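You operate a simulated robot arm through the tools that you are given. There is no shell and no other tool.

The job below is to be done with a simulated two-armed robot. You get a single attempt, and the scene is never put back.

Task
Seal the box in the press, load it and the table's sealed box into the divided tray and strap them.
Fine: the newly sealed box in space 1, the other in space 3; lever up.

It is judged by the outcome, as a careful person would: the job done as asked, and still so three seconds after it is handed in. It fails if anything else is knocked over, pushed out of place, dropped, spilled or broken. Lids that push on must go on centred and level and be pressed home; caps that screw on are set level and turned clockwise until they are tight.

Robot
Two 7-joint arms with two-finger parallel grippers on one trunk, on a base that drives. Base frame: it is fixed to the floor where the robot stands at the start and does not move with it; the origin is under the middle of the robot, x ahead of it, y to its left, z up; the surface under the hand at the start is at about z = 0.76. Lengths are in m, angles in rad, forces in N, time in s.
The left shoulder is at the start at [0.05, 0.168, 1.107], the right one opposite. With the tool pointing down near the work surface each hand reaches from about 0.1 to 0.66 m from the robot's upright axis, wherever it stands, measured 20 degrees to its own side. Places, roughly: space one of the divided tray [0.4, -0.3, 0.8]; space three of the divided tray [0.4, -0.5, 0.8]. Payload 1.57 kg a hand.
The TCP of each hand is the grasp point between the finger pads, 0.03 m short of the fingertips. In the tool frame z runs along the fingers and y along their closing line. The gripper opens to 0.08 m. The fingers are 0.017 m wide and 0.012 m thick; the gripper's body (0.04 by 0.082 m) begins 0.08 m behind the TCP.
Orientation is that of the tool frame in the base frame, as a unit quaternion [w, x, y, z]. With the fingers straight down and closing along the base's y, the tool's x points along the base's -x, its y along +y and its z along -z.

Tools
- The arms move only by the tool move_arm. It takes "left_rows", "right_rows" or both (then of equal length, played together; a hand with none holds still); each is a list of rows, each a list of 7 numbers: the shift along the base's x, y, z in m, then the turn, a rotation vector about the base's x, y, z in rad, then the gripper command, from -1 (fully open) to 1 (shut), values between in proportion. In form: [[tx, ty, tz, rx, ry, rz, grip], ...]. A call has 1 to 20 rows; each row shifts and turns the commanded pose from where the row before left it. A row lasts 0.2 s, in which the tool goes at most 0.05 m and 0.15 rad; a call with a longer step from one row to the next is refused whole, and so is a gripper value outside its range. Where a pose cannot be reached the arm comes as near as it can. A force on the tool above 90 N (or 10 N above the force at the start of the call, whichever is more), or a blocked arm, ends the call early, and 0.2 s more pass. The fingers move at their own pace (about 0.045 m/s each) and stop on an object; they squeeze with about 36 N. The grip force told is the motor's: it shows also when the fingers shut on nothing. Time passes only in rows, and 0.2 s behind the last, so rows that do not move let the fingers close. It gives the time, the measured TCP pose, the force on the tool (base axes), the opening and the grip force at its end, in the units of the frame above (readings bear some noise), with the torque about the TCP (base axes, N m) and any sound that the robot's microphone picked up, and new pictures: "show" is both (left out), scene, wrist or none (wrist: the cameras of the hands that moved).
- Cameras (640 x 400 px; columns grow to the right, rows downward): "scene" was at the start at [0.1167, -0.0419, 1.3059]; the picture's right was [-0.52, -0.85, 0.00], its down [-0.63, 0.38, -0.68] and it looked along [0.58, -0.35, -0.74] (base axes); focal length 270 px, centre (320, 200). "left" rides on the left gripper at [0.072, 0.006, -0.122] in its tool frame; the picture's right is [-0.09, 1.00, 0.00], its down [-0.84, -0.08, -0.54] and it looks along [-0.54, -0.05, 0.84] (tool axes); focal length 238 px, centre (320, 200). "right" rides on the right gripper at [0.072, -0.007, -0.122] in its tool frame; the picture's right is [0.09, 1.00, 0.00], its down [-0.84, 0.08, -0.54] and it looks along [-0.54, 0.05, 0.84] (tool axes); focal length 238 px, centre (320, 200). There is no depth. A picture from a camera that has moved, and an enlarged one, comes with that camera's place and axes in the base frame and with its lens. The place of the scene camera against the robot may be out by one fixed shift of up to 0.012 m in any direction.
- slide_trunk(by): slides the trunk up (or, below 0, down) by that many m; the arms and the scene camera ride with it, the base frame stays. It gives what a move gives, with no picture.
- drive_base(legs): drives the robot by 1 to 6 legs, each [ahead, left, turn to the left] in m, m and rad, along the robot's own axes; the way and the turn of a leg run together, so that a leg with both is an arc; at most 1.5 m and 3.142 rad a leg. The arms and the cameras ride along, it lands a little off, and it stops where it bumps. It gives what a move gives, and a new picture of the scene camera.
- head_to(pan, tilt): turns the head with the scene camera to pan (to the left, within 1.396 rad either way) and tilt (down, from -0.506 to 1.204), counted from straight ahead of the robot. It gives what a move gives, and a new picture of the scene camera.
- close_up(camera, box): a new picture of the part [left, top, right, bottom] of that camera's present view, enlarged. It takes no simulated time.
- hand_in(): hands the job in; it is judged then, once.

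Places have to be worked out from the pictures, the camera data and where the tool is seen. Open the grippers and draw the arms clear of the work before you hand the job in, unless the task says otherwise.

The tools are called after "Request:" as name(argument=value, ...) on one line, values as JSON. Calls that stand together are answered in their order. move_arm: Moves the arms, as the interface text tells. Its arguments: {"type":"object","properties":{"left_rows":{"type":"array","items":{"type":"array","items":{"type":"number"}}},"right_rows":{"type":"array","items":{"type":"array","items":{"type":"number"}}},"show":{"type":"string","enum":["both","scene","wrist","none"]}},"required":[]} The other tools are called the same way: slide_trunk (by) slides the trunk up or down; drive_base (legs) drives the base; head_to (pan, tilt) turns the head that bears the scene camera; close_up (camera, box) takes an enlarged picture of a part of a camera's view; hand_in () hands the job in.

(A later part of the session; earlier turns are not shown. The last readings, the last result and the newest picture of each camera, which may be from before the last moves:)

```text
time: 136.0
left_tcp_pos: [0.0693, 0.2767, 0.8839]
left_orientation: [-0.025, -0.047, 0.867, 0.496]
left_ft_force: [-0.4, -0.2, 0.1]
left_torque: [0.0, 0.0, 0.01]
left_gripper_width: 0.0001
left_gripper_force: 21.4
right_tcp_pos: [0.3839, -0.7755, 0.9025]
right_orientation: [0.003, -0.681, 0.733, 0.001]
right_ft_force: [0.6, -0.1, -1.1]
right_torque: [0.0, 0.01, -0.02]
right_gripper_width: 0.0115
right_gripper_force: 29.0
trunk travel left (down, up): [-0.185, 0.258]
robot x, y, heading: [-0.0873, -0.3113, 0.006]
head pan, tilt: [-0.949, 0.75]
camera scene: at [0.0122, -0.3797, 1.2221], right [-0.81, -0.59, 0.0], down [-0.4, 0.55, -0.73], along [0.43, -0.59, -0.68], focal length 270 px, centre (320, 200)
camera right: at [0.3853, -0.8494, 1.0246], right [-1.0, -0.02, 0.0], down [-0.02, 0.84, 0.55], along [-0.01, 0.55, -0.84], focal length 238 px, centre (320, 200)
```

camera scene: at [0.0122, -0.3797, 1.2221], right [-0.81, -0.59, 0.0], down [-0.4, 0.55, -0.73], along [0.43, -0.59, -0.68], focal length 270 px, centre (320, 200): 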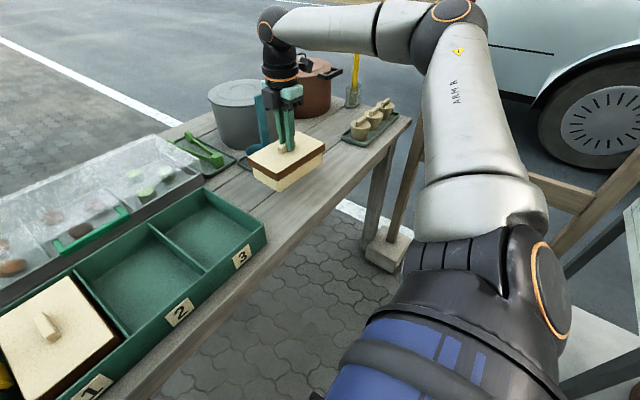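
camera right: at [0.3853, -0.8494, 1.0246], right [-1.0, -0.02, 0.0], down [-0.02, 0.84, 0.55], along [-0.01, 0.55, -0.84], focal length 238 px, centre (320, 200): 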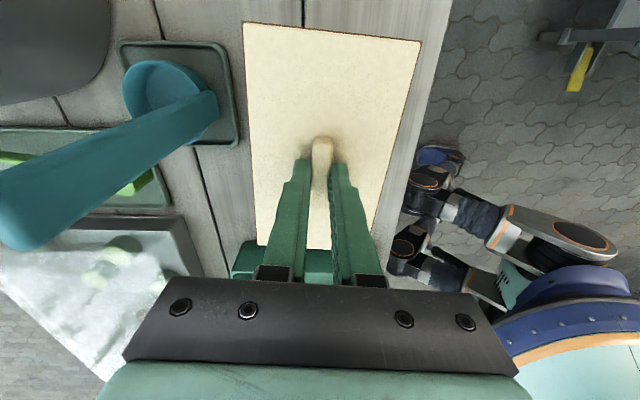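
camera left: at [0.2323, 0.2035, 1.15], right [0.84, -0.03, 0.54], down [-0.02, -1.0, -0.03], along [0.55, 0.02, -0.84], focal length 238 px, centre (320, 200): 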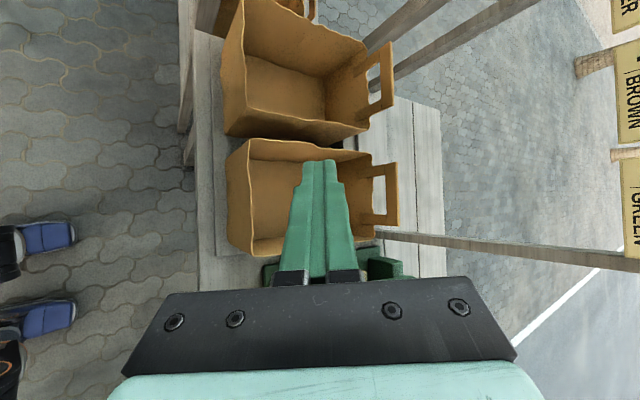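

Box 2 is held level. I lift it away from the ladle, then carry it to space 3 while rotating it −86° to line up with the tray.

Request:
move_arm(right_rows=[[-0.015, 0, 0.03, 0, 0, 0, 1], [-0.015, 0, 0.03, 0, 0, 0, 1], [-0.015, 0.01, 0.03, 0, 0, 0, 1], [0, 0.0218, 0, 0, 0, -0.1365, 1], [0, 0.0218, 0, 0, 0, -0.1365, 1], [0, 0.0218, 0, 0, 0, -0.1365, 1], [0, 0.0218, 0, 0, 0, -0.1365, 1], [0, 0.0218, 0, 0, 0, -0.1365, 1], [0, 0.0218, 0, 0, 0, -0.1365, 1], [0.011, 0.0218, 0, 0, 0, -0.1365, 1], [0.011, 0.0218, 0, 0, 0, -0.1365, 1], [0.011, 0.0218, 0, 0, 0, -0.1365, 1], [0.011, 0.0218, 0, 0, 0, -0.1365, 1], [0.011, 0.0218, 0, 0, 0, -0.136, 1]])

Request:
close_up(camera="right", box=[160, 0, 480, 200])

```text
time: 139.0
left_tcp_pos: [0.0689, 0.2771, 0.8855]
left_orientation: [-0.025, -0.047, 0.867, 0.495]
left_ft_force: [0.9, 0.4, -0.6]
left_torque: [-0.03, 0.04, 0.0]
left_gripper_width: 0.0001
left_gripper_force: 21.0
right_tcp_pos: [0.3946, -0.5256, 0.9928]
right_orientation: [0.002, 0.003, 1.0, -0.001]
right_ft_force: [0.6, -0.2, -0.7]
right_torque: [0.0, -0.02, -0.02]
right_gripper_width: 0.0116
right_gripper_force: 29.0
trunk travel left (down, up): [-0.185, 0.258]
robot x, y, heading: [-0.0874, -0.3072, 0.005]
head pan, tilt: [-0.949, 0.75]
camera scene: at [0.0124, -0.3797, 1.2221], right [-0.81, -0.59, 0.0], down [-0.4, 0.55, -0.73], along [0.43, -0.59, -0.68], focal length 270 px, centre (320, 200)
camera right: at [0.3227, -0.5327, 1.1149], right [-0.09, 1.0, 0.0], down [0.84, 0.08, 0.54], along [0.54, 0.04, -0.84], focal length 238 px, centre (320, 200)
```

scene: 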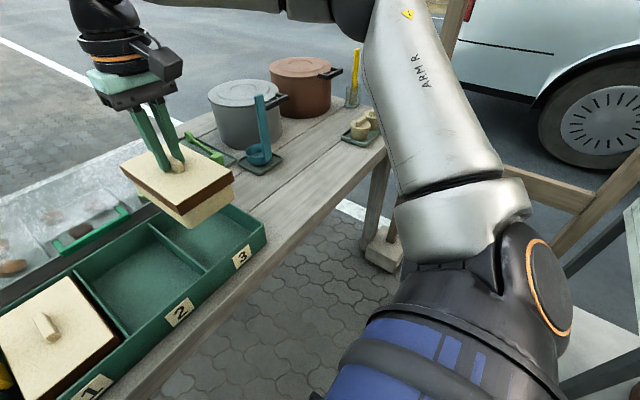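
right: 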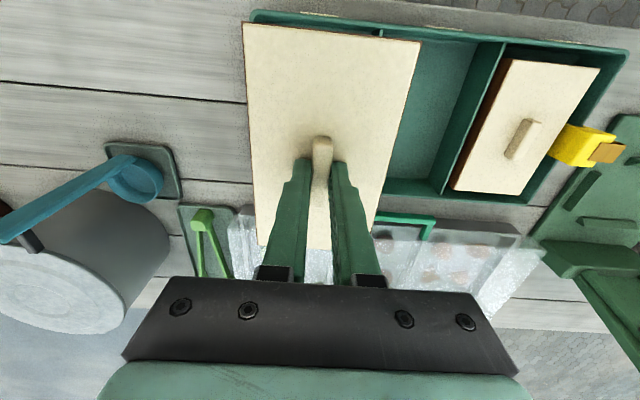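

```text
2.00 times, centred on (320, 100) of right
camera zoom: at [0.3227, -0.5327, 1.1149], right [-0.09, 1.0, 0.0], down [0.84, 0.08, 0.54], along [0.54, 0.04, -0.84], focal length 477 px, centre (320, 400)
```

zoom: 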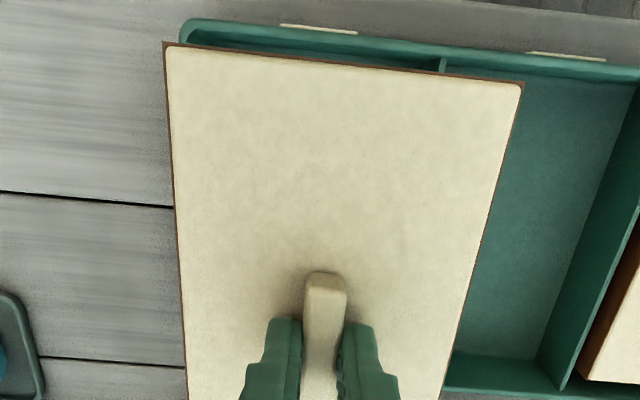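

The lid spans y −0.575…−0.478; divider 2/3 is at ≈ −0.473, so I shift 5 mm toward −y (leaving room for the clip at the end wall) and lower to rim level.

Request:
move_arm(right_rows=[[0, -0.005, -0.01, 0, 0, 0, 1], [0, 0, -0.025, 0, 0, 0, 1], [0, 0, -0.025, 0, 0, 0, 1], [0, 0, -0.018, 0, 0, 0, 1]])

Request:
close_up(camera="right", box=[160, 0, 480, 200])

Request:
close_up(camera="scene", box=[80, 100, 300, 280])

```text
time: 140.0
left_tcp_pos: [0.0694, 0.2766, 0.8856]
left_orientation: [-0.026, -0.047, 0.867, 0.496]
left_ft_force: [-0.3, -0.3, 0.9]
left_torque: [0.02, -0.02, 0.0]
left_gripper_width: 0.0001
left_gripper_force: 20.7
right_tcp_pos: [0.3944, -0.5295, 0.914]
right_orientation: [0.002, 0.001, 1.0, -0.002]
right_ft_force: [-0.9, -0.2, -0.4]
right_torque: [-0.04, 0.02, 0.03]
right_gripper_width: 0.0115
right_gripper_force: 29.3
trunk travel left (down, up): [-0.185, 0.258]
robot x, y, heading: [-0.0869, -0.3132, 0.007]
head pan, tilt: [-0.949, 0.75]
camera scene: at [0.0123, -0.3797, 1.2221], right [-0.81, -0.59, 0.0], down [-0.4, 0.55, -0.73], along [0.43, -0.59, -0.68], focal length 270 px, centre (320, 200)
camera right: at [0.3223, -0.5373, 1.0363], right [-0.09, 1.0, 0.0], down [0.83, 0.08, 0.55], along [0.54, 0.04, -0.84], focal length 238 px, centre (320, 200)
```

scene: 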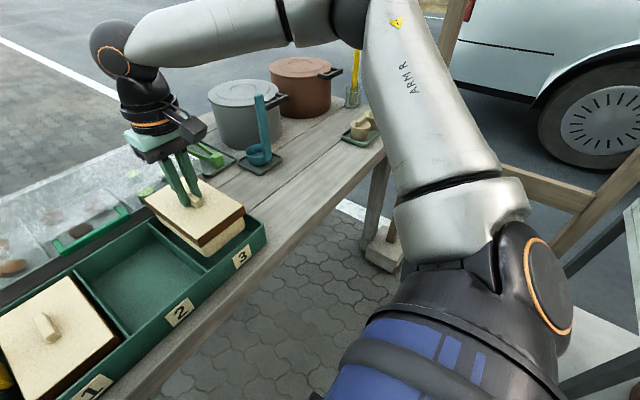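
right: 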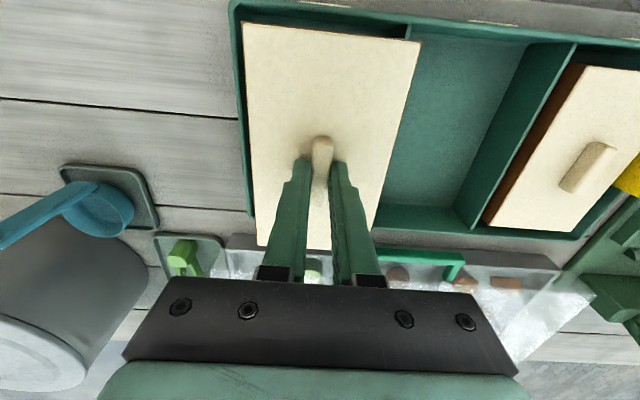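

```text
2.00 times, centred on (320, 100) of right
camera zoom: at [0.3223, -0.5373, 1.0363], right [-0.09, 1.0, 0.0], down [0.83, 0.08, 0.55], along [0.54, 0.04, -0.84], focal length 477 px, centre (320, 400)
```

zoom: 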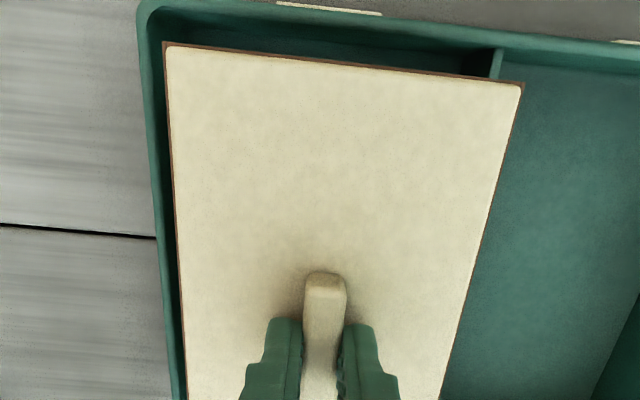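

```text
2.22 times, centred on (190, 190) of scene
camera zoom: at [0.0123, -0.3797, 1.2221], right [-0.81, -0.59, 0.0], down [-0.4, 0.55, -0.73], along [0.43, -0.59, -0.68], focal length 601 px, centre (609, 222)
```

zoom: 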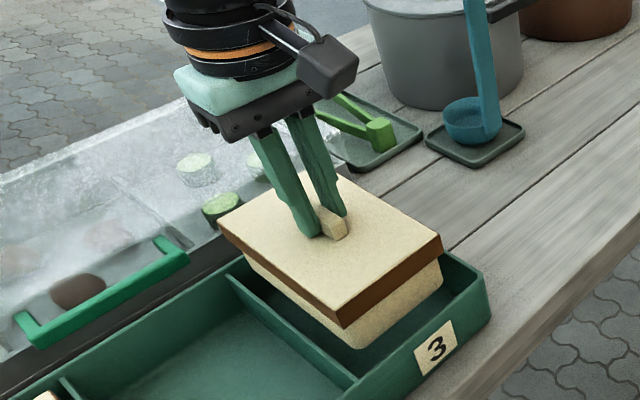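

Clearances are ~7 mm to the divider and ~20 mm at the end wall. I lower the box to the floor of space 3.

Request:
move_arm(right_rows=[[0, 0, -0.012, 0, 0, 0, 1], [0, 0, -0.012, 0, 0, 0, 1], [0, 0, -0.012, 0, 0, 0, 1], [0, 0, -0.008, 0, 0, 0, 1], [0, 0, -0.005, 0, 0, 0, 1], [0, 0, -0.003, 0, 0, 0, 1], [0, 0, -0.003, 0, 0, 0, 1]], show="none")

```text
time: 141.6
left_tcp_pos: [0.0701, 0.276, 0.8833]
left_orientation: [-0.026, -0.047, 0.867, 0.496]
left_ft_force: [-0.7, 1.0, 1.0]
left_torque: [0.02, 0.02, 0.01]
left_gripper_width: 0.0001
left_gripper_force: 21.2
right_tcp_pos: [0.3942, -0.5294, 0.8589]
right_orientation: [0.002, 0.002, 1.0, -0.002]
right_ft_force: [-0.5, -0.3, -0.7]
right_torque: [-0.02, 0.01, -0.02]
right_gripper_width: 0.0116
right_gripper_force: 29.3
trunk travel left (down, up): [-0.185, 0.258]
robot x, y, heading: [-0.0844, -0.3109, 0.005]
head pan, tilt: [-0.949, 0.75]
```

Not touching yet; a few more 2 mm steps.

Request:
move_arm(right_rows=[[0, 0, -0.002, 0, 0, 0, 1], [0, 0, -0.002, 0, 0, 0, 1], [0, 0, -0.002, 0, 0, 0, 1]], show="none")

```text
time: 142.4
left_tcp_pos: [0.0678, 0.2775, 0.8845]
left_orientation: [-0.025, -0.047, 0.867, 0.495]
left_ft_force: [-0.1, -0.8, -1.0]
left_torque: [-0.02, 0.02, 0.01]
left_gripper_width: 0.0
left_gripper_force: 21.2
right_tcp_pos: [0.3957, -0.5314, 0.8569]
right_orientation: [0.006, 0.002, 1.0, -0.002]
right_ft_force: [-2.3, -4.2, 21.0]
right_torque: [-0.11, 0.65, 0.0]
right_gripper_width: 0.0113
right_gripper_force: 28.6
trunk travel left (down, up): [-0.185, 0.258]
robot x, y, heading: [-0.0848, -0.3118, 0.006]
head pan, tilt: [-0.949, 0.75]
```

Box 2 is seated (21 N). I ease off, open part-way, and rise.

Request:
move_arm(right_rows=[[0, 0, 0.003, 0, 0, 0, 0.1], [0, 0, 0, 0, 0, 0, 0.1], [0, 0, 0, 0, 0, 0, 0.1], [0, 0, 0.02, 0, 0, 0, 0.1], [0, 0, 0.03, 0, 0, 0, 0.1], [0, 0, 0.04, 0, 0, 0, 0.1], [-0.01, 0, 0.04, 0, 0, 0, 0.1], [-0.02, 0, 0.03, 0, 0, 0, 0.1]])

Request:
close_up(camera="right", box=[200, 0, 640, 240])

Request:
close_up(camera="scene", box=[0, 160, 300, 400])

```text
time: 144.2
left_tcp_pos: [0.0686, 0.277, 0.8847]
left_orientation: [-0.025, -0.046, 0.867, 0.496]
left_ft_force: [-0.9, 0.9, -0.6]
left_torque: [0.02, -0.01, -0.02]
left_gripper_width: 0.0
left_gripper_force: 20.8
right_tcp_pos: [0.3646, -0.5302, 1.0183]
right_orientation: [0.001, 0.002, 1.0, -0.002]
right_ft_force: [0.1, -0.6, -0.5]
right_torque: [0.03, 0.0, 0.05]
right_gripper_width: 0.036
right_gripper_force: 0.1
trunk travel left (down, up): [-0.185, 0.258]
robot x, y, heading: [-0.0821, -0.3076, 0.008]
head pan, tilt: [-0.949, 0.75]
camera scene: at [0.012, -0.3796, 1.2221], right [-0.81, -0.59, 0.0], down [-0.4, 0.55, -0.73], along [0.43, -0.59, -0.68], focal length 270 px, centre (320, 200)
camera right: at [0.292, -0.5377, 1.1394], right [-0.09, 1.0, 0.0], down [0.83, 0.08, 0.55], along [0.54, 0.04, -0.84], focal length 238 px, centre (320, 200)
```

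scene: 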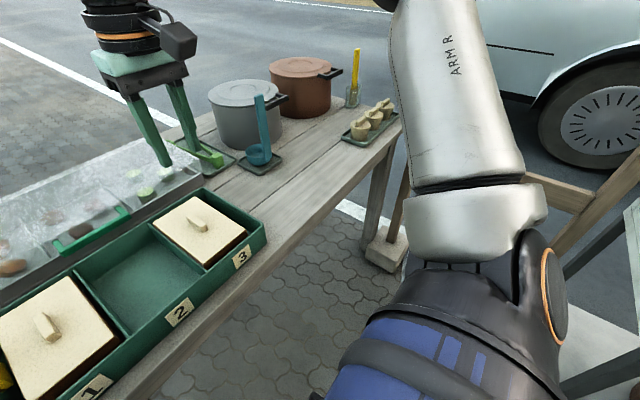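
right: 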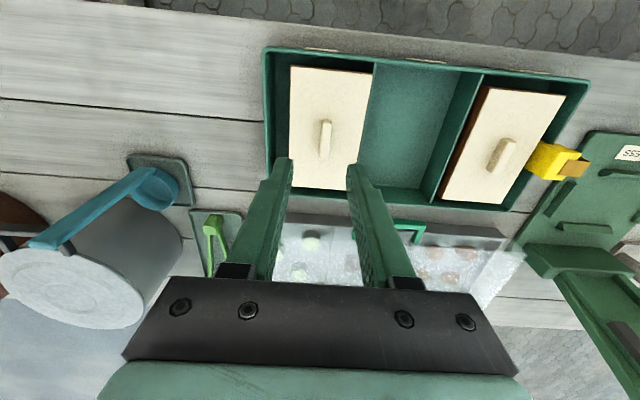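

```text
1.45 times, centred on (420, 120) of right
camera zoom: at [0.292, -0.5377, 1.1394], right [-0.09, 1.0, 0.0], down [0.83, 0.08, 0.55], along [0.54, 0.04, -0.84], focal length 347 px, centre (174, 316)
```

zoom: 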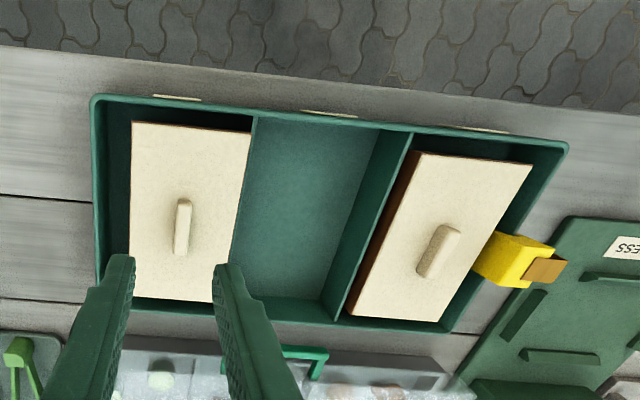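

```text
1.67 times, centred on (150, 280) of scene
camera zoom: at [0.012, -0.3796, 1.2221], right [-0.81, -0.59, 0.0], down [-0.4, 0.55, -0.73], along [0.43, -0.59, -0.68], focal length 450 px, centre (603, 67)
```

zoom: 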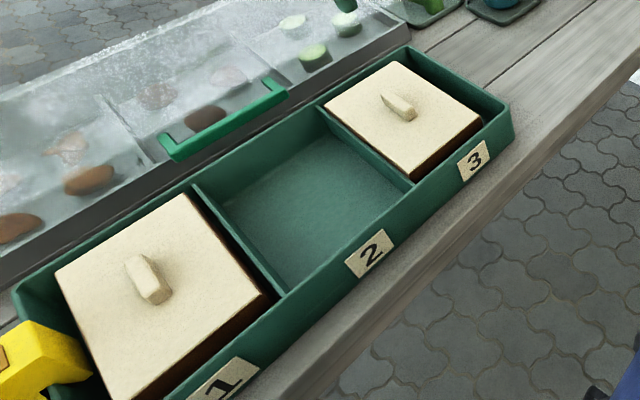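

Both boxes sit properly in spaces 1 and 3. Now the strap: I reposition the robot (0.08 m forward, 0.25 m left) so both tray ends are in the right hand's range, and look at the clip closely.

Request:
drive_base(legs=[[0, 0.25, 0], [0.08, 0, 0]])

Request:
close_up(camera="right", box=[300, 0, 480, 200])

```text
time: 147.7
left_tcp_pos: [0.1486, 0.5295, 0.8846]
left_orientation: [-0.025, -0.045, 0.867, 0.495]
left_ft_force: [-0.4, 0.1, 0.1]
left_torque: [0.0, -0.01, 0.02]
left_gripper_width: 0.0001
left_gripper_force: 21.8
right_tcp_pos: [0.4441, -0.28, 1.0171]
right_orientation: [0.002, 0.003, 1.0, -0.002]
right_ft_force: [-0.2, 0.5, 0.5]
right_torque: [-0.01, 0.0, 0.03]
right_gripper_width: 0.0361
right_gripper_force: 0.0
trunk travel left (down, up): [-0.185, 0.258]
robot x, y, heading: [-0.0073, -0.0579, 0.008]
head pan, tilt: [-0.949, 0.75]
camera scene: at [0.0901, -0.1277, 1.2221], right [-0.81, -0.59, 0.0], down [-0.4, 0.55, -0.73], along [0.43, -0.59, -0.68], focal length 270 px, centre (320, 200)
```

scene: 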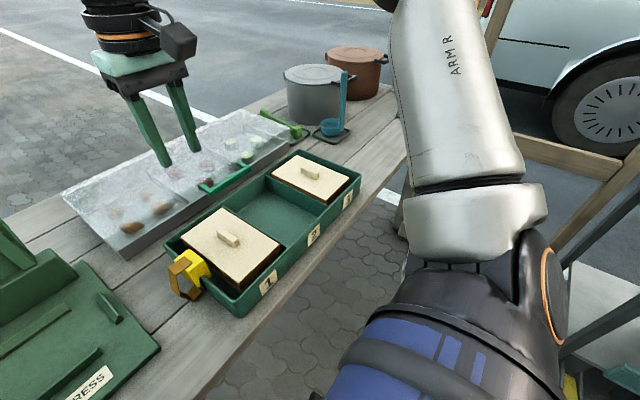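

```text
2.00 times, centred on (390, 100) of right
camera zoom: at [0.3702, -0.2862, 1.1388], right [-0.09, 1.0, 0.0], down [0.83, 0.08, 0.55], along [0.54, 0.04, -0.84], focal length 477 px, centre (180, 400)
```

zoom: 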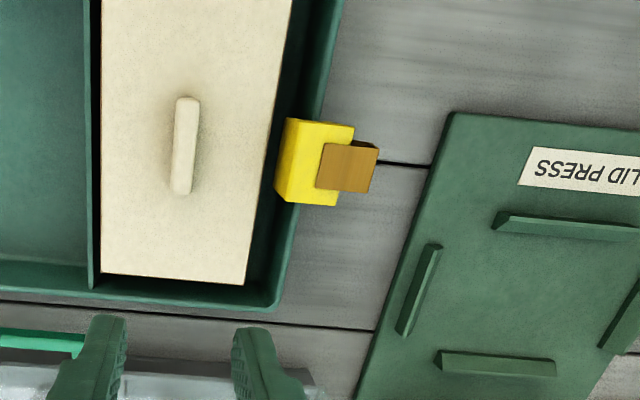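

The clip is ~4 cm (x) × 3.3 cm (y), centred at about [0.398, −0.2097]. I yaw the hand +90° with fingers open and move above it.

Request:
move_arm(right_rows=[[-0.0042, 0.0064, -0.005, 0, 0, 0.1428, -0.75], [-0.0042, 0.0064, -0.005, 0, 0, 0.1428, -0.75], [-0.0042, 0.0064, -0.005, 0, 0, 0.1428, -0.75], [-0.0042, 0.0064, -0.005, 0, 0, 0.1428, -0.75], [-0.0042, 0.0064, -0.005, 0, 0, 0.1428, -0.75], [-0.0042, 0.0064, -0.005, 0, 0, 0.1428, -0.75], [-0.0042, 0.0064, -0.005, 0, 0, 0.1428, -0.75], [-0.0042, 0.0064, -0.005, 0, 0, 0.1428, -0.75], [-0.0042, 0.0064, -0.005, 0, 0, 0.1428, -0.75], [-0.0042, 0.0064, -0.005, 0, 0, 0.1428, -0.75], [-0.0042, 0.0064, -0.005, 0, 0, 0.1428, -0.75], [0, 0, -0.02, 0, 0, 0, -0.75]])

Request:
head_to(pan=-0.5, tilt=0.85)

Request:
close_up(camera="right", box=[220, 40, 440, 240])

```text
time: 150.3
left_tcp_pos: [0.147, 0.5298, 0.8845]
left_orientation: [-0.025, -0.046, 0.867, 0.496]
left_ft_force: [0.2, -0.8, -0.2]
left_torque: [0.02, 0.0, -0.01]
left_gripper_width: 0.0
left_gripper_force: 20.7
right_tcp_pos: [0.396, -0.2091, 0.9411]
right_orientation: [0.003, -0.706, 0.708, 0.0]
right_ft_force: [0.1, 0.6, -0.1]
right_torque: [0.02, -0.02, -0.01]
right_gripper_width: 0.0702
right_gripper_force: 0.1
trunk travel left (down, up): [-0.185, 0.258]
robot x, y, heading: [-0.0094, -0.0603, 0.005]
head pan, tilt: [-0.949, 0.75]
camera scene: at [0.0899, -0.1277, 1.2221], right [-0.81, -0.59, 0.0], down [-0.4, 0.55, -0.73], along [0.43, -0.59, -0.68], focal length 270 px, centre (320, 200)
camera right: at [0.4019, -0.2822, 1.0635], right [-1.0, -0.09, 0.0], down [-0.08, 0.83, 0.55], along [-0.04, 0.54, -0.84], focal length 238 px, centre (320, 200)
```

scene: 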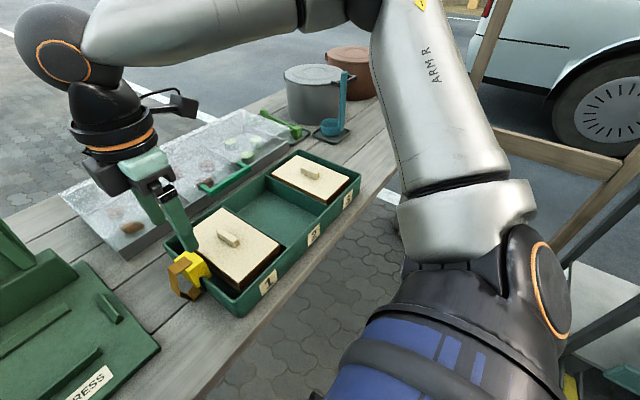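
right: 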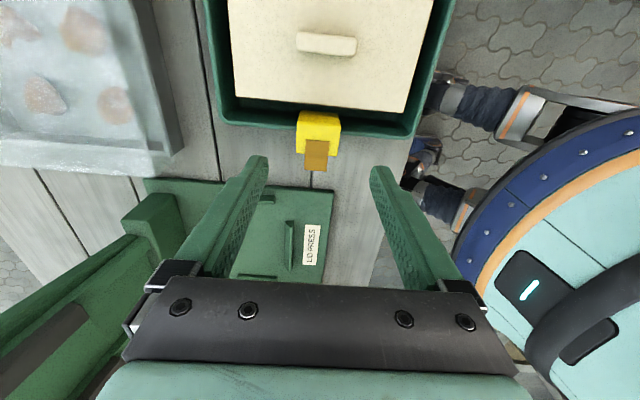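

```text
time: 151.2
left_tcp_pos: [0.1476, 0.5283, 0.8839]
left_orientation: [-0.025, -0.046, 0.867, 0.496]
left_ft_force: [-0.3, -0.1, -0.1]
left_torque: [0.03, 0.0, -0.01]
left_gripper_width: 0.0
left_gripper_force: 21.1
right_tcp_pos: [0.3962, -0.2088, 0.9412]
right_orientation: [0.004, -0.705, 0.709, 0.001]
right_ft_force: [0.6, 0.0, 0.2]
right_torque: [0.0, 0.04, -0.01]
right_gripper_width: 0.0698
right_gripper_force: 0.0
trunk travel left (down, up): [-0.185, 0.258]
robot x, y, heading: [-0.0069, -0.0605, 0.004]
head pan, tilt: [-0.499, 0.85]
camera scene: at [0.1101, -0.0977, 1.2141], right [-0.47, -0.88, 0.0], down [-0.66, 0.36, -0.66], along [0.58, -0.31, -0.75], focal length 270 px, centre (320, 200)
```

scene: 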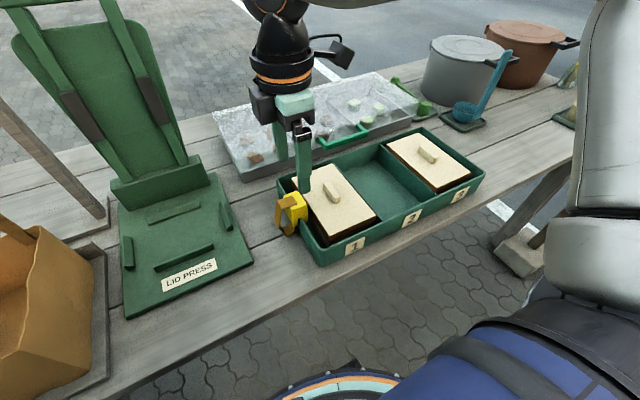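

```text
2.00 times, centred on (330, 140) of right
camera zoom: at [0.4018, -0.2822, 1.0638], right [-1.0, -0.09, 0.0], down [-0.08, 0.83, 0.55], along [-0.04, 0.54, -0.84], focal length 477 px, centre (300, 320)
```

zoom: 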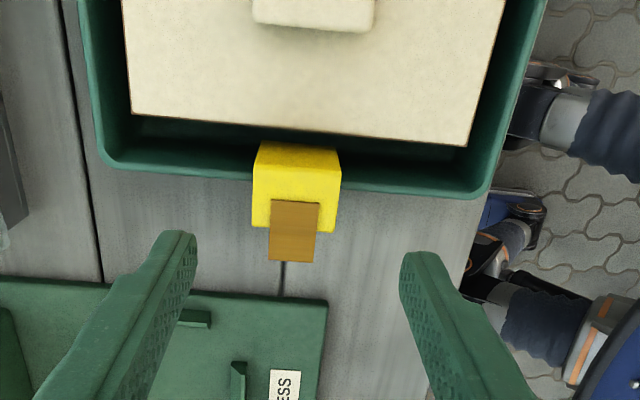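

Clip centre refined to [0.3995, −0.2095], top z ≈ 0.856, straddling the rim (0.817). I descend with the fingers either side of it, keeping tips above the rim.

Request:
move_arm(right_rows=[[0.0035, -0.0007, -0.02, 0, 0, 0, -0.75], [0, 0, -0.025, 0, 0, 0, -0.75], [0, 0, -0.02, 0, 0, 0, -0.75], [0, 0, -0.012, 0, 0, 0, -0.75], [0, 0, -0.006, 0, 0, 0, -0.75]])

Request:
close_up(camera="right", box=[220, 40, 440, 240])

Request:
close_up(camera="scene", box=[230, 130, 370, 260])

```text
time: 152.4
left_tcp_pos: [0.1474, 0.5288, 0.8841]
left_orientation: [-0.026, -0.046, 0.867, 0.495]
left_ft_force: [0.3, -0.4, -0.1]
left_torque: [0.01, 0.01, -0.02]
left_gripper_width: 0.0
left_gripper_force: 21.1
right_tcp_pos: [0.3996, -0.2089, 0.8579]
right_orientation: [0.003, -0.705, 0.709, 0.001]
right_ft_force: [-0.1, 0.5, 0.1]
right_torque: [-0.02, -0.01, 0.02]
right_gripper_width: 0.0698
right_gripper_force: 0.1
trunk travel left (down, up): [-0.185, 0.258]
robot x, y, heading: [-0.0066, -0.0575, 0.005]
head pan, tilt: [-0.499, 0.85]
camera scene: at [0.1101, -0.0976, 1.2141], right [-0.47, -0.88, 0.0], down [-0.66, 0.36, -0.66], along [0.58, -0.31, -0.75], focal length 270 px, centre (320, 200)
camera right: at [0.4055, -0.2831, 0.9803], right [-1.0, -0.09, 0.0], down [-0.07, 0.83, 0.55], along [-0.04, 0.54, -0.84], focal length 238 px, centre (320, 200)
```

scene: 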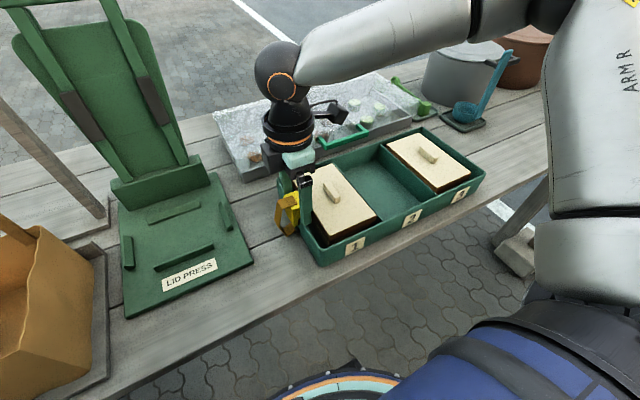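
right: 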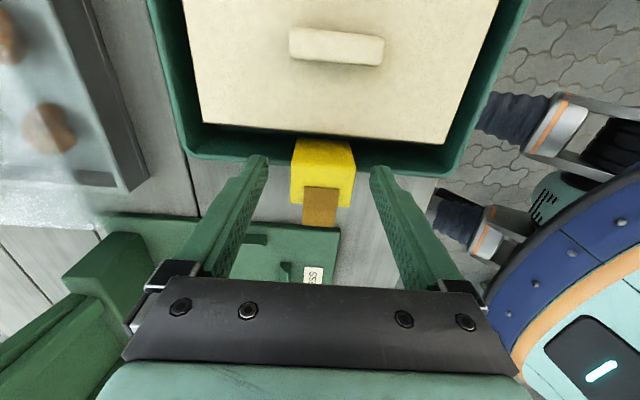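

```text
2.00 times, centred on (330, 140) of right
camera zoom: at [0.4055, -0.2831, 0.9803], right [-1.0, -0.09, 0.0], down [-0.07, 0.83, 0.55], along [-0.04, 0.54, -0.84], focal length 477 px, centre (300, 320)
```

zoom: 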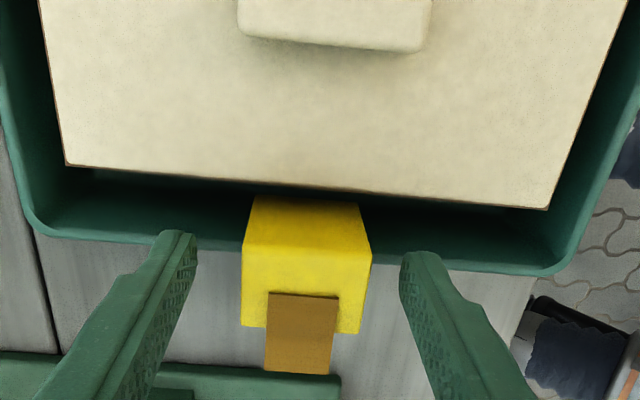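

```text
3.08 times, centred on (300, 195) of scene
camera zoom: at [0.1101, -0.0976, 1.2141], right [-0.47, -0.88, 0.0], down [-0.66, 0.36, -0.66], along [0.58, -0.31, -0.75], focal length 832 px, centre (382, 215)
```

zoom: 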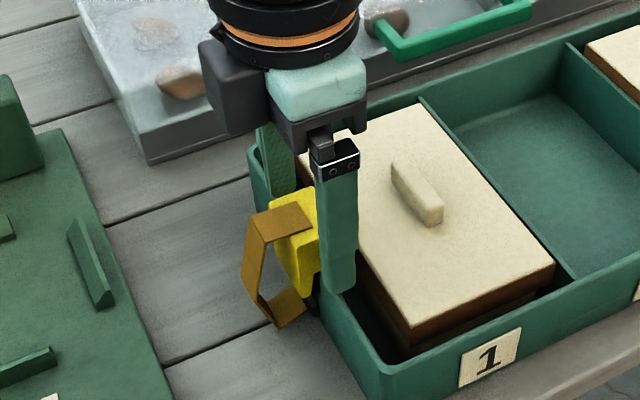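

Fingers straddle the clip properly. I go down 3 mm more and close on it.

Request:
move_arm(right_rows=[[0, -0.0005, -0.003, 0, 0, 0, -0.75], [0, 0, 0, 0, 0, 0, 1], [0, 0, 0, 0, 0, 0, 1], [0, 0, 0, 0, 0, 0, 1], [0, 0, 0, 0, 0, 0, 1]], show="wrist")

Request:
close_up(camera="scene", box=[230, 130, 370, 260])

```text
time: 153.6
left_tcp_pos: [0.1474, 0.5291, 0.8842]
left_orientation: [-0.026, -0.046, 0.867, 0.496]
left_ft_force: [-0.4, -0.5, 0.0]
left_torque: [0.01, -0.02, -0.02]
left_gripper_width: 0.0
left_gripper_force: 20.7
right_tcp_pos: [0.3997, -0.2093, 0.8558]
right_orientation: [0.003, -0.705, 0.709, 0.0]
right_ft_force: [-0.1, 1.1, 0.6]
right_torque: [0.0, 0.0, 0.0]
right_gripper_width: 0.0384
right_gripper_force: 32.5
trunk travel left (down, up): [-0.185, 0.258]
robot x, y, heading: [-0.0074, -0.0627, 0.005]
head pan, tilt: [-0.499, 0.85]
camera right: at [0.4056, -0.2835, 0.9777], right [-1.0, -0.09, 0.0], down [-0.08, 0.83, 0.55], along [-0.04, 0.54, -0.84], focal length 238 px, centre (320, 200)
```

right: 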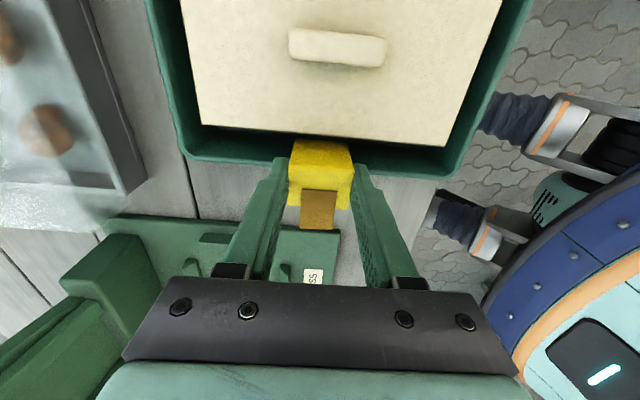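

```text
3.08 times, centred on (300, 195) of scene
camera zoom: at [0.1101, -0.0976, 1.2141], right [-0.47, -0.88, 0.0], down [-0.66, 0.36, -0.66], along [0.58, -0.31, -0.75], focal length 832 px, centre (382, 215)
```

zoom: 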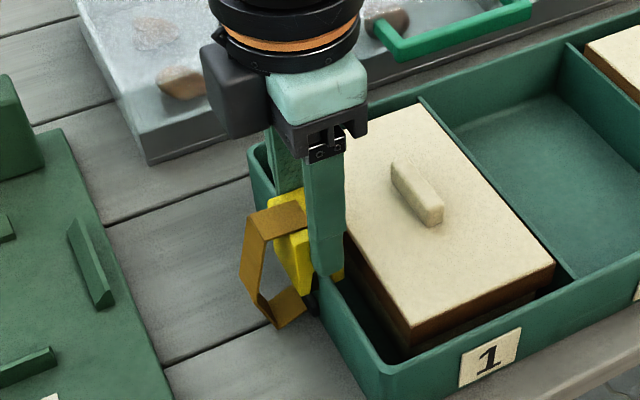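

Clip gripped (38 mm). I lift it gently off the rim and watch the force.

Request:
move_arm(right_rows=[[0, 0, 0.005, 0, 0, 0, 1], [0, 0, 0.005, 0, 0, 0, 1], [0, 0, 0.008, 0, 0, 0, 1], [0, 0, 0.01, 0, 0, 0, 1], [0, 0, 0.012, 0, 0, 0, 1]])

Request:
close_up(camera="scene", box=[230, 110, 390, 260])

```text
time: 154.8
left_tcp_pos: [0.1473, 0.529, 0.8844]
left_orientation: [-0.025, -0.045, 0.867, 0.496]
left_ft_force: [0.2, 0.4, 1.3]
left_torque: [0.0, -0.02, 0.0]
left_gripper_width: 0.0
left_gripper_force: 21.4
right_tcp_pos: [0.4004, -0.2098, 0.8957]
right_orientation: [0.003, -0.705, 0.709, 0.0]
right_ft_force: [-0.3, -0.6, 0.5]
right_torque: [0.0, 0.04, 0.03]
right_gripper_width: 0.0381
right_gripper_force: 36.0
trunk travel left (down, up): [-0.185, 0.258]
robot x, y, heading: [-0.0054, -0.0598, 0.005]
head pan, tilt: [-0.499, 0.85]
camera scene: at [0.1101, -0.0976, 1.2141], right [-0.47, -0.88, 0.0], down [-0.66, 0.36, -0.66], along [0.58, -0.31, -0.75], focal length 270 px, centre (320, 200)
camera right: at [0.4056, -0.2833, 1.018], right [-1.0, -0.09, 0.0], down [-0.08, 0.83, 0.55], along [-0.04, 0.54, -0.84], focal length 238 px, centre (320, 200)
```

scene: 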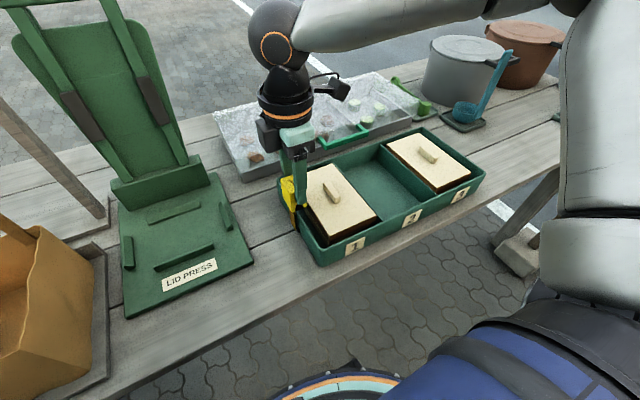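
right: 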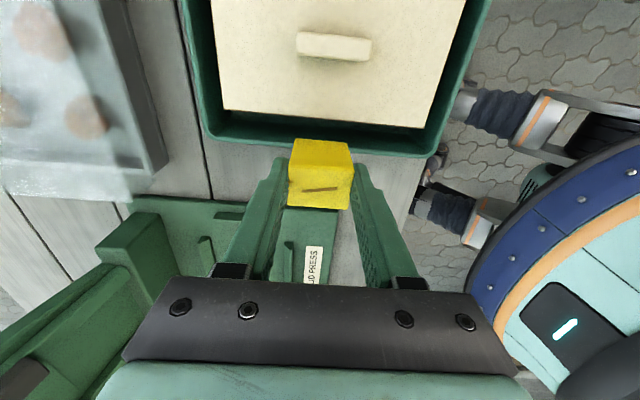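

```text
2.67 times, centred on (310, 185) of scene
camera zoom: at [0.1101, -0.0976, 1.2141], right [-0.47, -0.88, 0.0], down [-0.66, 0.36, -0.66], along [0.58, -0.31, -0.75], focal length 721 px, centre (347, 240)
```

zoom: 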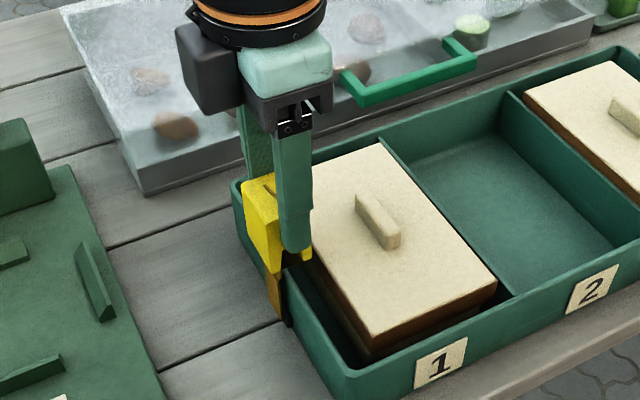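

The clip is free and the strap now runs straight from its anchor. I raise a bit more and carry it across the tray toward the −y end wall.

Request:
move_arm(right_rows=[[0, 0, 0.015, 0, 0, 0, 1], [0, 0, 0.015, 0, 0, 0, 1], [0, -0.02, 0.005, 0, 0, 0, 1], [0, -0.035, 0, 0, 0, 0, 1], [0, -0.035, 0, 0, 0, 0, 1], [0, -0.035, 0, 0, 0, 0, 1], [0, -0.035, 0, 0, 0, 0, 1], [0, -0.035, 0, 0, 0, 0, 1]])

```text
time: 156.6
left_tcp_pos: [0.1476, 0.5275, 0.8843]
left_orientation: [-0.025, -0.045, 0.867, 0.496]
left_ft_force: [0.2, -0.1, -0.2]
left_torque: [0.02, -0.01, -0.02]
left_gripper_width: 0.0
left_gripper_force: 21.2
right_tcp_pos: [0.4009, -0.406, 0.9313]
right_orientation: [0.003, -0.706, 0.708, 0.0]
right_ft_force: [0.0, 1.0, 0.0]
right_torque: [0.0, -0.01, 0.01]
right_gripper_width: 0.0385
right_gripper_force: 36.0
trunk travel left (down, up): [-0.185, 0.258]
robot x, y, heading: [-0.0108, -0.0619, 0.006]
head pan, tilt: [-0.499, 0.85]
camera scene: at [0.1101, -0.0978, 1.2141], right [-0.47, -0.88, 0.0], down [-0.66, 0.36, -0.66], along [0.58, -0.31, -0.75], focal length 270 px, centre (320, 200)
camera right: at [0.4058, -0.4798, 1.0532], right [-1.0, -0.09, 0.0], down [-0.08, 0.83, 0.55], along [-0.04, 0.54, -0.84], focal length 238 px, centre (320, 200)
```

scene: 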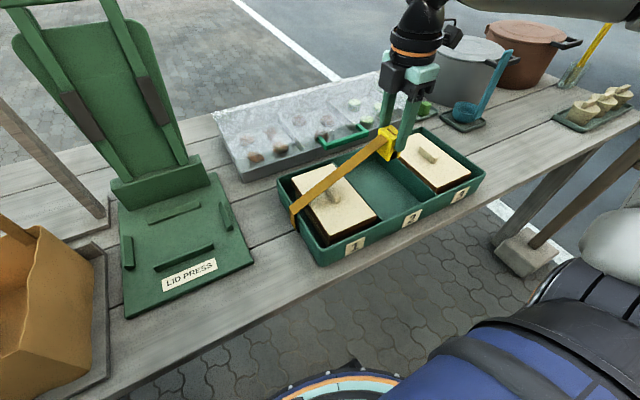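
right: 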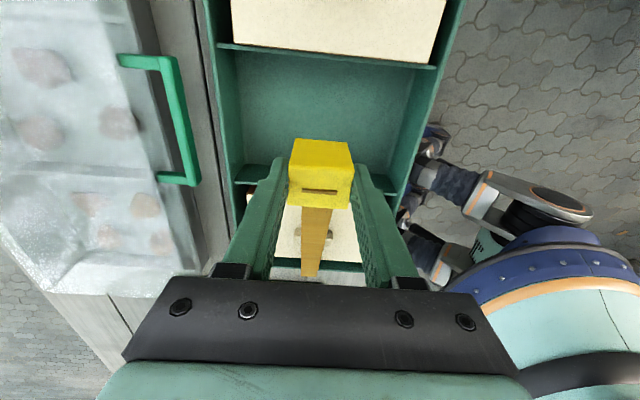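

The strap pays out smoothly over box 1. I continue to above the −y end wall.

Request:
move_arm(right_rows=[[0, -0.0328, 0, 0, 0, 0, 1], [0, -0.0328, 0, 0, 0, 0, 1], [0, -0.0328, 0, 0, 0, 0, 1], [0, -0.0328, 0, 0, 0, 0, 1], [0, -0.0328, 0, 0, 0, 0, 1], [0, -0.0327, 0, 0, 0, 0, 1]])

Request:
head_to(pan=-0.85, tilt=0.7)

Request:
close_up(camera="right", box=[180, 40, 460, 260])

```text
time: 158.0
left_tcp_pos: [0.1468, 0.5293, 0.885]
left_orientation: [-0.026, -0.045, 0.867, 0.495]
left_ft_force: [-0.6, -0.1, -0.4]
left_torque: [0.01, -0.03, 0.0]
left_gripper_width: 0.0
left_gripper_force: 21.5
right_tcp_pos: [0.3998, -0.6027, 0.9298]
right_orientation: [0.003, -0.705, 0.709, 0.001]
right_ft_force: [1.2, 0.5, -0.9]
right_torque: [0.0, -0.01, 0.0]
right_gripper_width: 0.0382
right_gripper_force: 35.5
trunk travel left (down, up): [-0.185, 0.258]
robot x, y, heading: [-0.0069, -0.0585, 0.0]
head pan, tilt: [-0.499, 0.85]
camera scene: at [0.1102, -0.0977, 1.2141], right [-0.47, -0.88, 0.0], down [-0.66, 0.36, -0.66], along [0.58, -0.31, -0.75], focal length 270 px, centre (320, 200)
camera right: at [0.4057, -0.6769, 1.052], right [-1.0, -0.09, 0.0], down [-0.08, 0.83, 0.55], along [-0.04, 0.54, -0.84], focal length 238 px, centre (320, 200)
```

scene: 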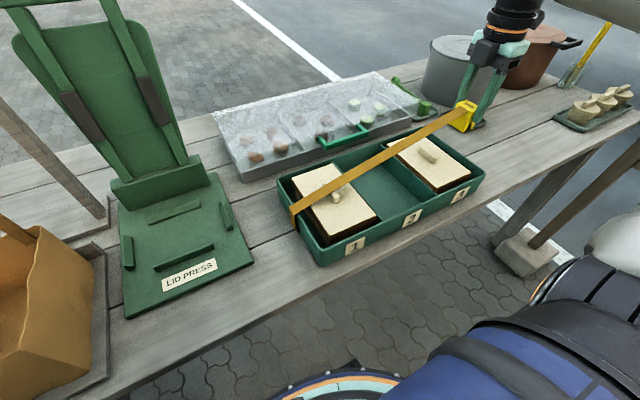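
right: 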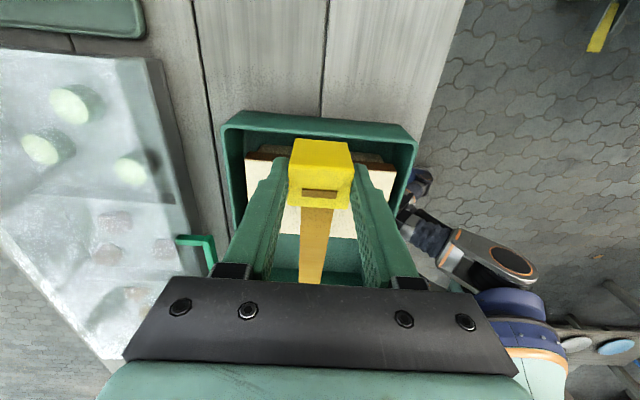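

```text
time: 158.8
left_tcp_pos: [0.1481, 0.5289, 0.8838]
left_orientation: [-0.025, -0.046, 0.867, 0.496]
left_ft_force: [-0.6, 1.3, 0.4]
left_torque: [-0.02, 0.01, -0.02]
left_gripper_width: 0.0
left_gripper_force: 21.3
right_tcp_pos: [0.4005, -0.6032, 0.9302]
right_orientation: [0.003, -0.706, 0.709, 0.001]
right_ft_force: [0.7, -0.3, -0.5]
right_torque: [0.02, -0.01, 0.01]
right_gripper_width: 0.038
right_gripper_force: 36.5
trunk travel left (down, up): [-0.185, 0.258]
robot x, y, heading: [-0.009, -0.0589, 0.007]
head pan, tilt: [-0.85, 0.7]
camera scene: at [0.0977, -0.124, 1.2263], right [-0.75, -0.66, 0.0], down [-0.43, 0.48, -0.76], along [0.51, -0.57, -0.64], focal length 270 px, centre (320, 200)
```

scene: 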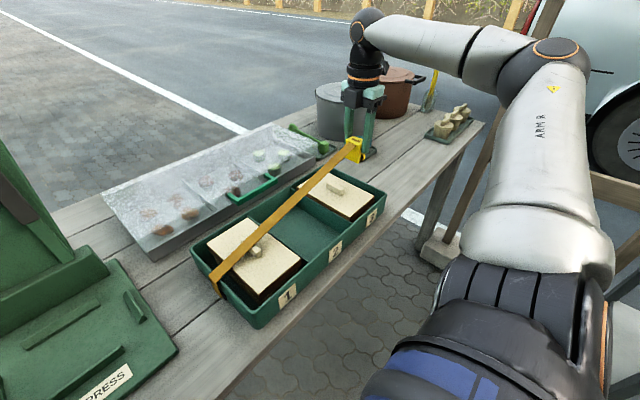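

```text
1.82 times, centred on (320, 150) of right
camera zoom: at [0.4058, -0.6761, 1.0524], right [-1.0, -0.09, 0.0], down [-0.08, 0.83, 0.55], along [-0.04, 0.54, -0.84], focal length 433 px, centre (320, 291)
```

zoom: 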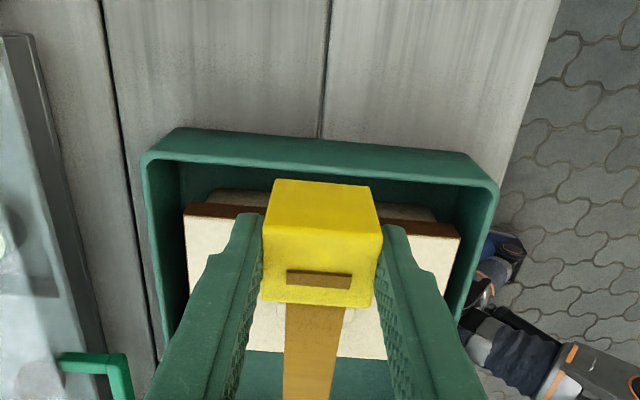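

I'm above the end wall (rim ≈ y −0.602). I lower until the clip's legs are about 1 cm above the rim and check the alignment closely.

Request:
move_arm(right_rows=[[0, 0, -0.02, 0, 0, 0, 1], [0, 0, -0.015, 0, 0, 0, 1], [0, 0, -0.01, 0, 0, 0, 1]], show="none")

Request:
close_up(camera="right", box=[240, 60, 420, 220])

Request:
close_up(camera="scene", box=[310, 100, 420, 210])

```text
time: 159.6
left_tcp_pos: [0.1474, 0.5288, 0.8836]
left_orientation: [-0.025, -0.046, 0.867, 0.495]
left_ft_force: [0.1, 0.7, -0.9]
left_torque: [-0.03, 0.01, 0.03]
left_gripper_width: 0.0001
left_gripper_force: 21.1
right_tcp_pos: [0.3999, -0.6029, 0.8856]
right_orientation: [0.003, -0.705, 0.709, 0.0]
right_ft_force: [-0.5, -0.6, 0.0]
right_torque: [-0.01, 0.01, -0.01]
right_gripper_width: 0.038
right_gripper_force: 35.7
trunk travel left (down, up): [-0.185, 0.258]
robot x, y, heading: [-0.0084, -0.0618, 0.006]
head pan, tilt: [-0.85, 0.7]
```

```text
2.50 times, centred on (330, 140) of right
camera zoom: at [0.4057, -0.6758, 1.0077], right [-1.0, -0.09, 0.0], down [-0.08, 0.83, 0.55], along [-0.04, 0.54, -0.84], focal length 596 px, centre (295, 350)
```

zoom: 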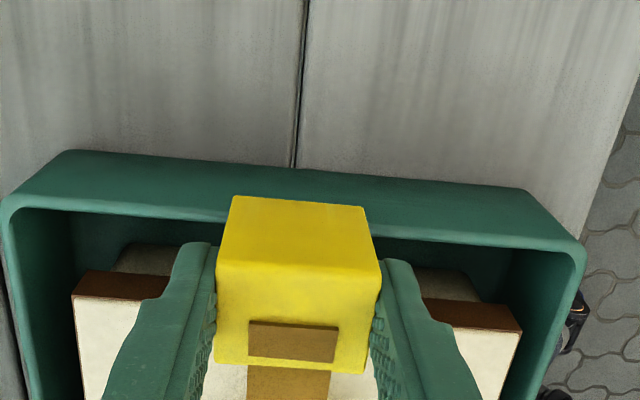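

```text
3.64 times, centred on (365, 155) of scene
camera zoom: at [0.0977, -0.1241, 1.2264], right [-0.75, -0.66, 0.0], down [-0.43, 0.48, -0.76], along [0.51, -0.57, -0.64], focal length 983 px, centre (156, 364)
```

zoom: 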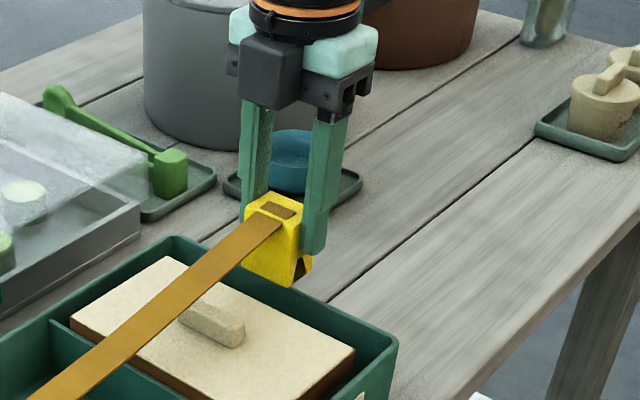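

Projections agree to ~1–2 mm; the clip has a V-shaped slot that self-centres. I shift +1.5 mm in y and lower it onto the wall, watching the force.

Request:
move_arm(right_rows=[[0, 0.0015, -0.004, 0, 0, 0, 1], [0, 0, -0.005, 0, 0, 0, 1], [0, 0, -0.005, 0, 0, 0, 1], [0, 0, -0.004, 0, 0, 0, 1], [0, 0, -0.004, 0, 0, 0, 1]], show="none")

Request:
close_up(camera="right", box=[240, 60, 420, 220])

Request:
close_up(camera="scene", box=[310, 100, 420, 210])

```text
time: 160.8
left_tcp_pos: [0.1488, 0.5277, 0.8849]
left_orientation: [-0.025, -0.046, 0.867, 0.496]
left_ft_force: [-0.7, -0.8, 0.7]
left_torque: [-0.02, 0.0, -0.02]
left_gripper_width: 0.0
left_gripper_force: 21.5
right_tcp_pos: [0.3999, -0.6009, 0.8629]
right_orientation: [0.003, -0.705, 0.709, 0.001]
right_ft_force: [0.4, -4.2, -0.3]
right_torque: [-0.17, 0.02, 0.06]
right_gripper_width: 0.0378
right_gripper_force: 36.0
trunk travel left (down, up): [-0.185, 0.258]
robot x, y, heading: [-0.0065, -0.0582, 0.006]
head pan, tilt: [-0.85, 0.7]
```

```text
2.50 times, centred on (330, 140) of right
camera zoom: at [0.4053, -0.6741, 0.9851], right [-1.0, -0.09, 0.0], down [-0.07, 0.83, 0.55], along [-0.04, 0.54, -0.84], focal length 596 px, centre (295, 350)
```

zoom: 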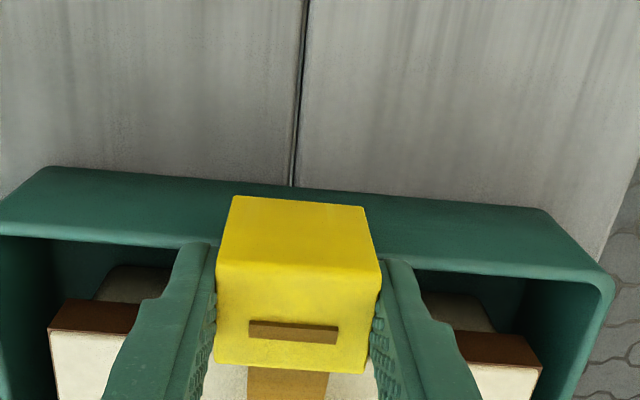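

```text
3.64 times, centred on (365, 155) of scene
camera zoom: at [0.0977, -0.1244, 1.2263], right [-0.75, -0.66, 0.0], down [-0.43, 0.48, -0.76], along [0.51, -0.57, -0.64], focal length 983 px, centre (156, 364)
```

zoom: 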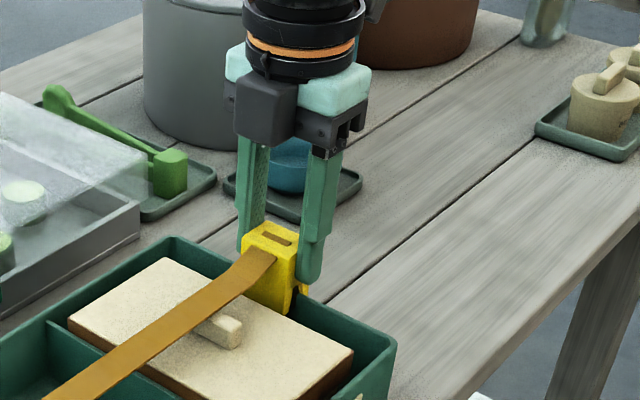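

The clip has engaged the wall (−4 N sideways suggests shifting ~1 mm toward −y). I adjust and push it down to full seat.

Request:
move_arm(right_rows=[[0, -0.001, -0.003, 0, 0, 0, 1], [0, 0, -0.003, 0, 0, 0, 1], [0, 0, -0.003, 0, 0, 0, 1], [0, 0, -0.002, 0, 0, 0, 1], [0, 0, -0.002, 0, 0, 0, 1]], show="none")

Request:
close_up(camera="scene", box=[310, 100, 420, 210])

```text
time: 162.0
left_tcp_pos: [0.1466, 0.5292, 0.8845]
left_orientation: [-0.025, -0.046, 0.867, 0.495]
left_ft_force: [0.0, -0.1, 0.0]
left_torque: [0.0, 0.0, -0.01]
left_gripper_width: 0.0001
left_gripper_force: 21.7
right_tcp_pos: [0.4002, -0.6001, 0.8551]
right_orientation: [0.004, -0.705, 0.71, -0.004]
right_ft_force: [-2.8, -3.5, 22.8]
right_torque: [-0.15, 0.35, 0.01]
right_gripper_width: 0.0382
right_gripper_force: 35.8
trunk travel left (down, up): [-0.185, 0.258]
robot x, y, heading: [-0.0089, -0.06, 0.003]
head pan, tilt: [-0.85, 0.7]
```

```text
3.64 times, centred on (365, 155) of scene
camera zoom: at [0.096, -0.1227, 1.227], right [-0.75, -0.66, 0.0], down [-0.43, 0.48, -0.77], along [0.51, -0.57, -0.64], focal length 983 px, centre (156, 364)
```

zoom: 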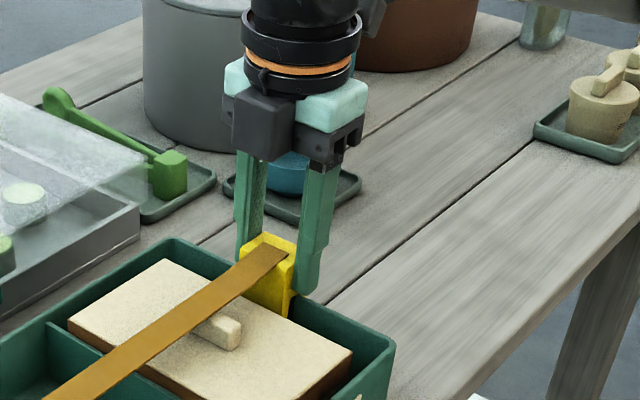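

Seated at the same height as on the other wall, with 23 N. I press slightly more to make sure it's home.

Request:
move_arm(right_rows=[[0, 0, -0.003, 0, 0, 0, 1], [0, 0, -0.003, 0, 0, 0, 1], [0, 0, 0, 0, 0, 0, 1]], show="none")

```text
time: 162.8
left_tcp_pos: [0.1462, 0.5308, 0.884]
left_orientation: [-0.024, -0.046, 0.868, 0.494]
left_ft_force: [-0.5, 0.7, -0.6]
left_torque: [0.05, 0.01, -0.04]
left_gripper_width: 0.0001
left_gripper_force: 20.8
right_tcp_pos: [0.4001, -0.5994, 0.85]
right_orientation: [0.004, -0.706, 0.708, -0.004]
right_ft_force: [-0.9, -6.8, 37.4]
right_torque: [-0.22, 0.9, 0.14]
right_gripper_width: 0.0385
right_gripper_force: 36.1
trunk travel left (down, up): [-0.185, 0.258]
robot x, y, heading: [-0.0091, -0.0601, 0.007]
head pan, tilt: [-0.85, 0.7]
```

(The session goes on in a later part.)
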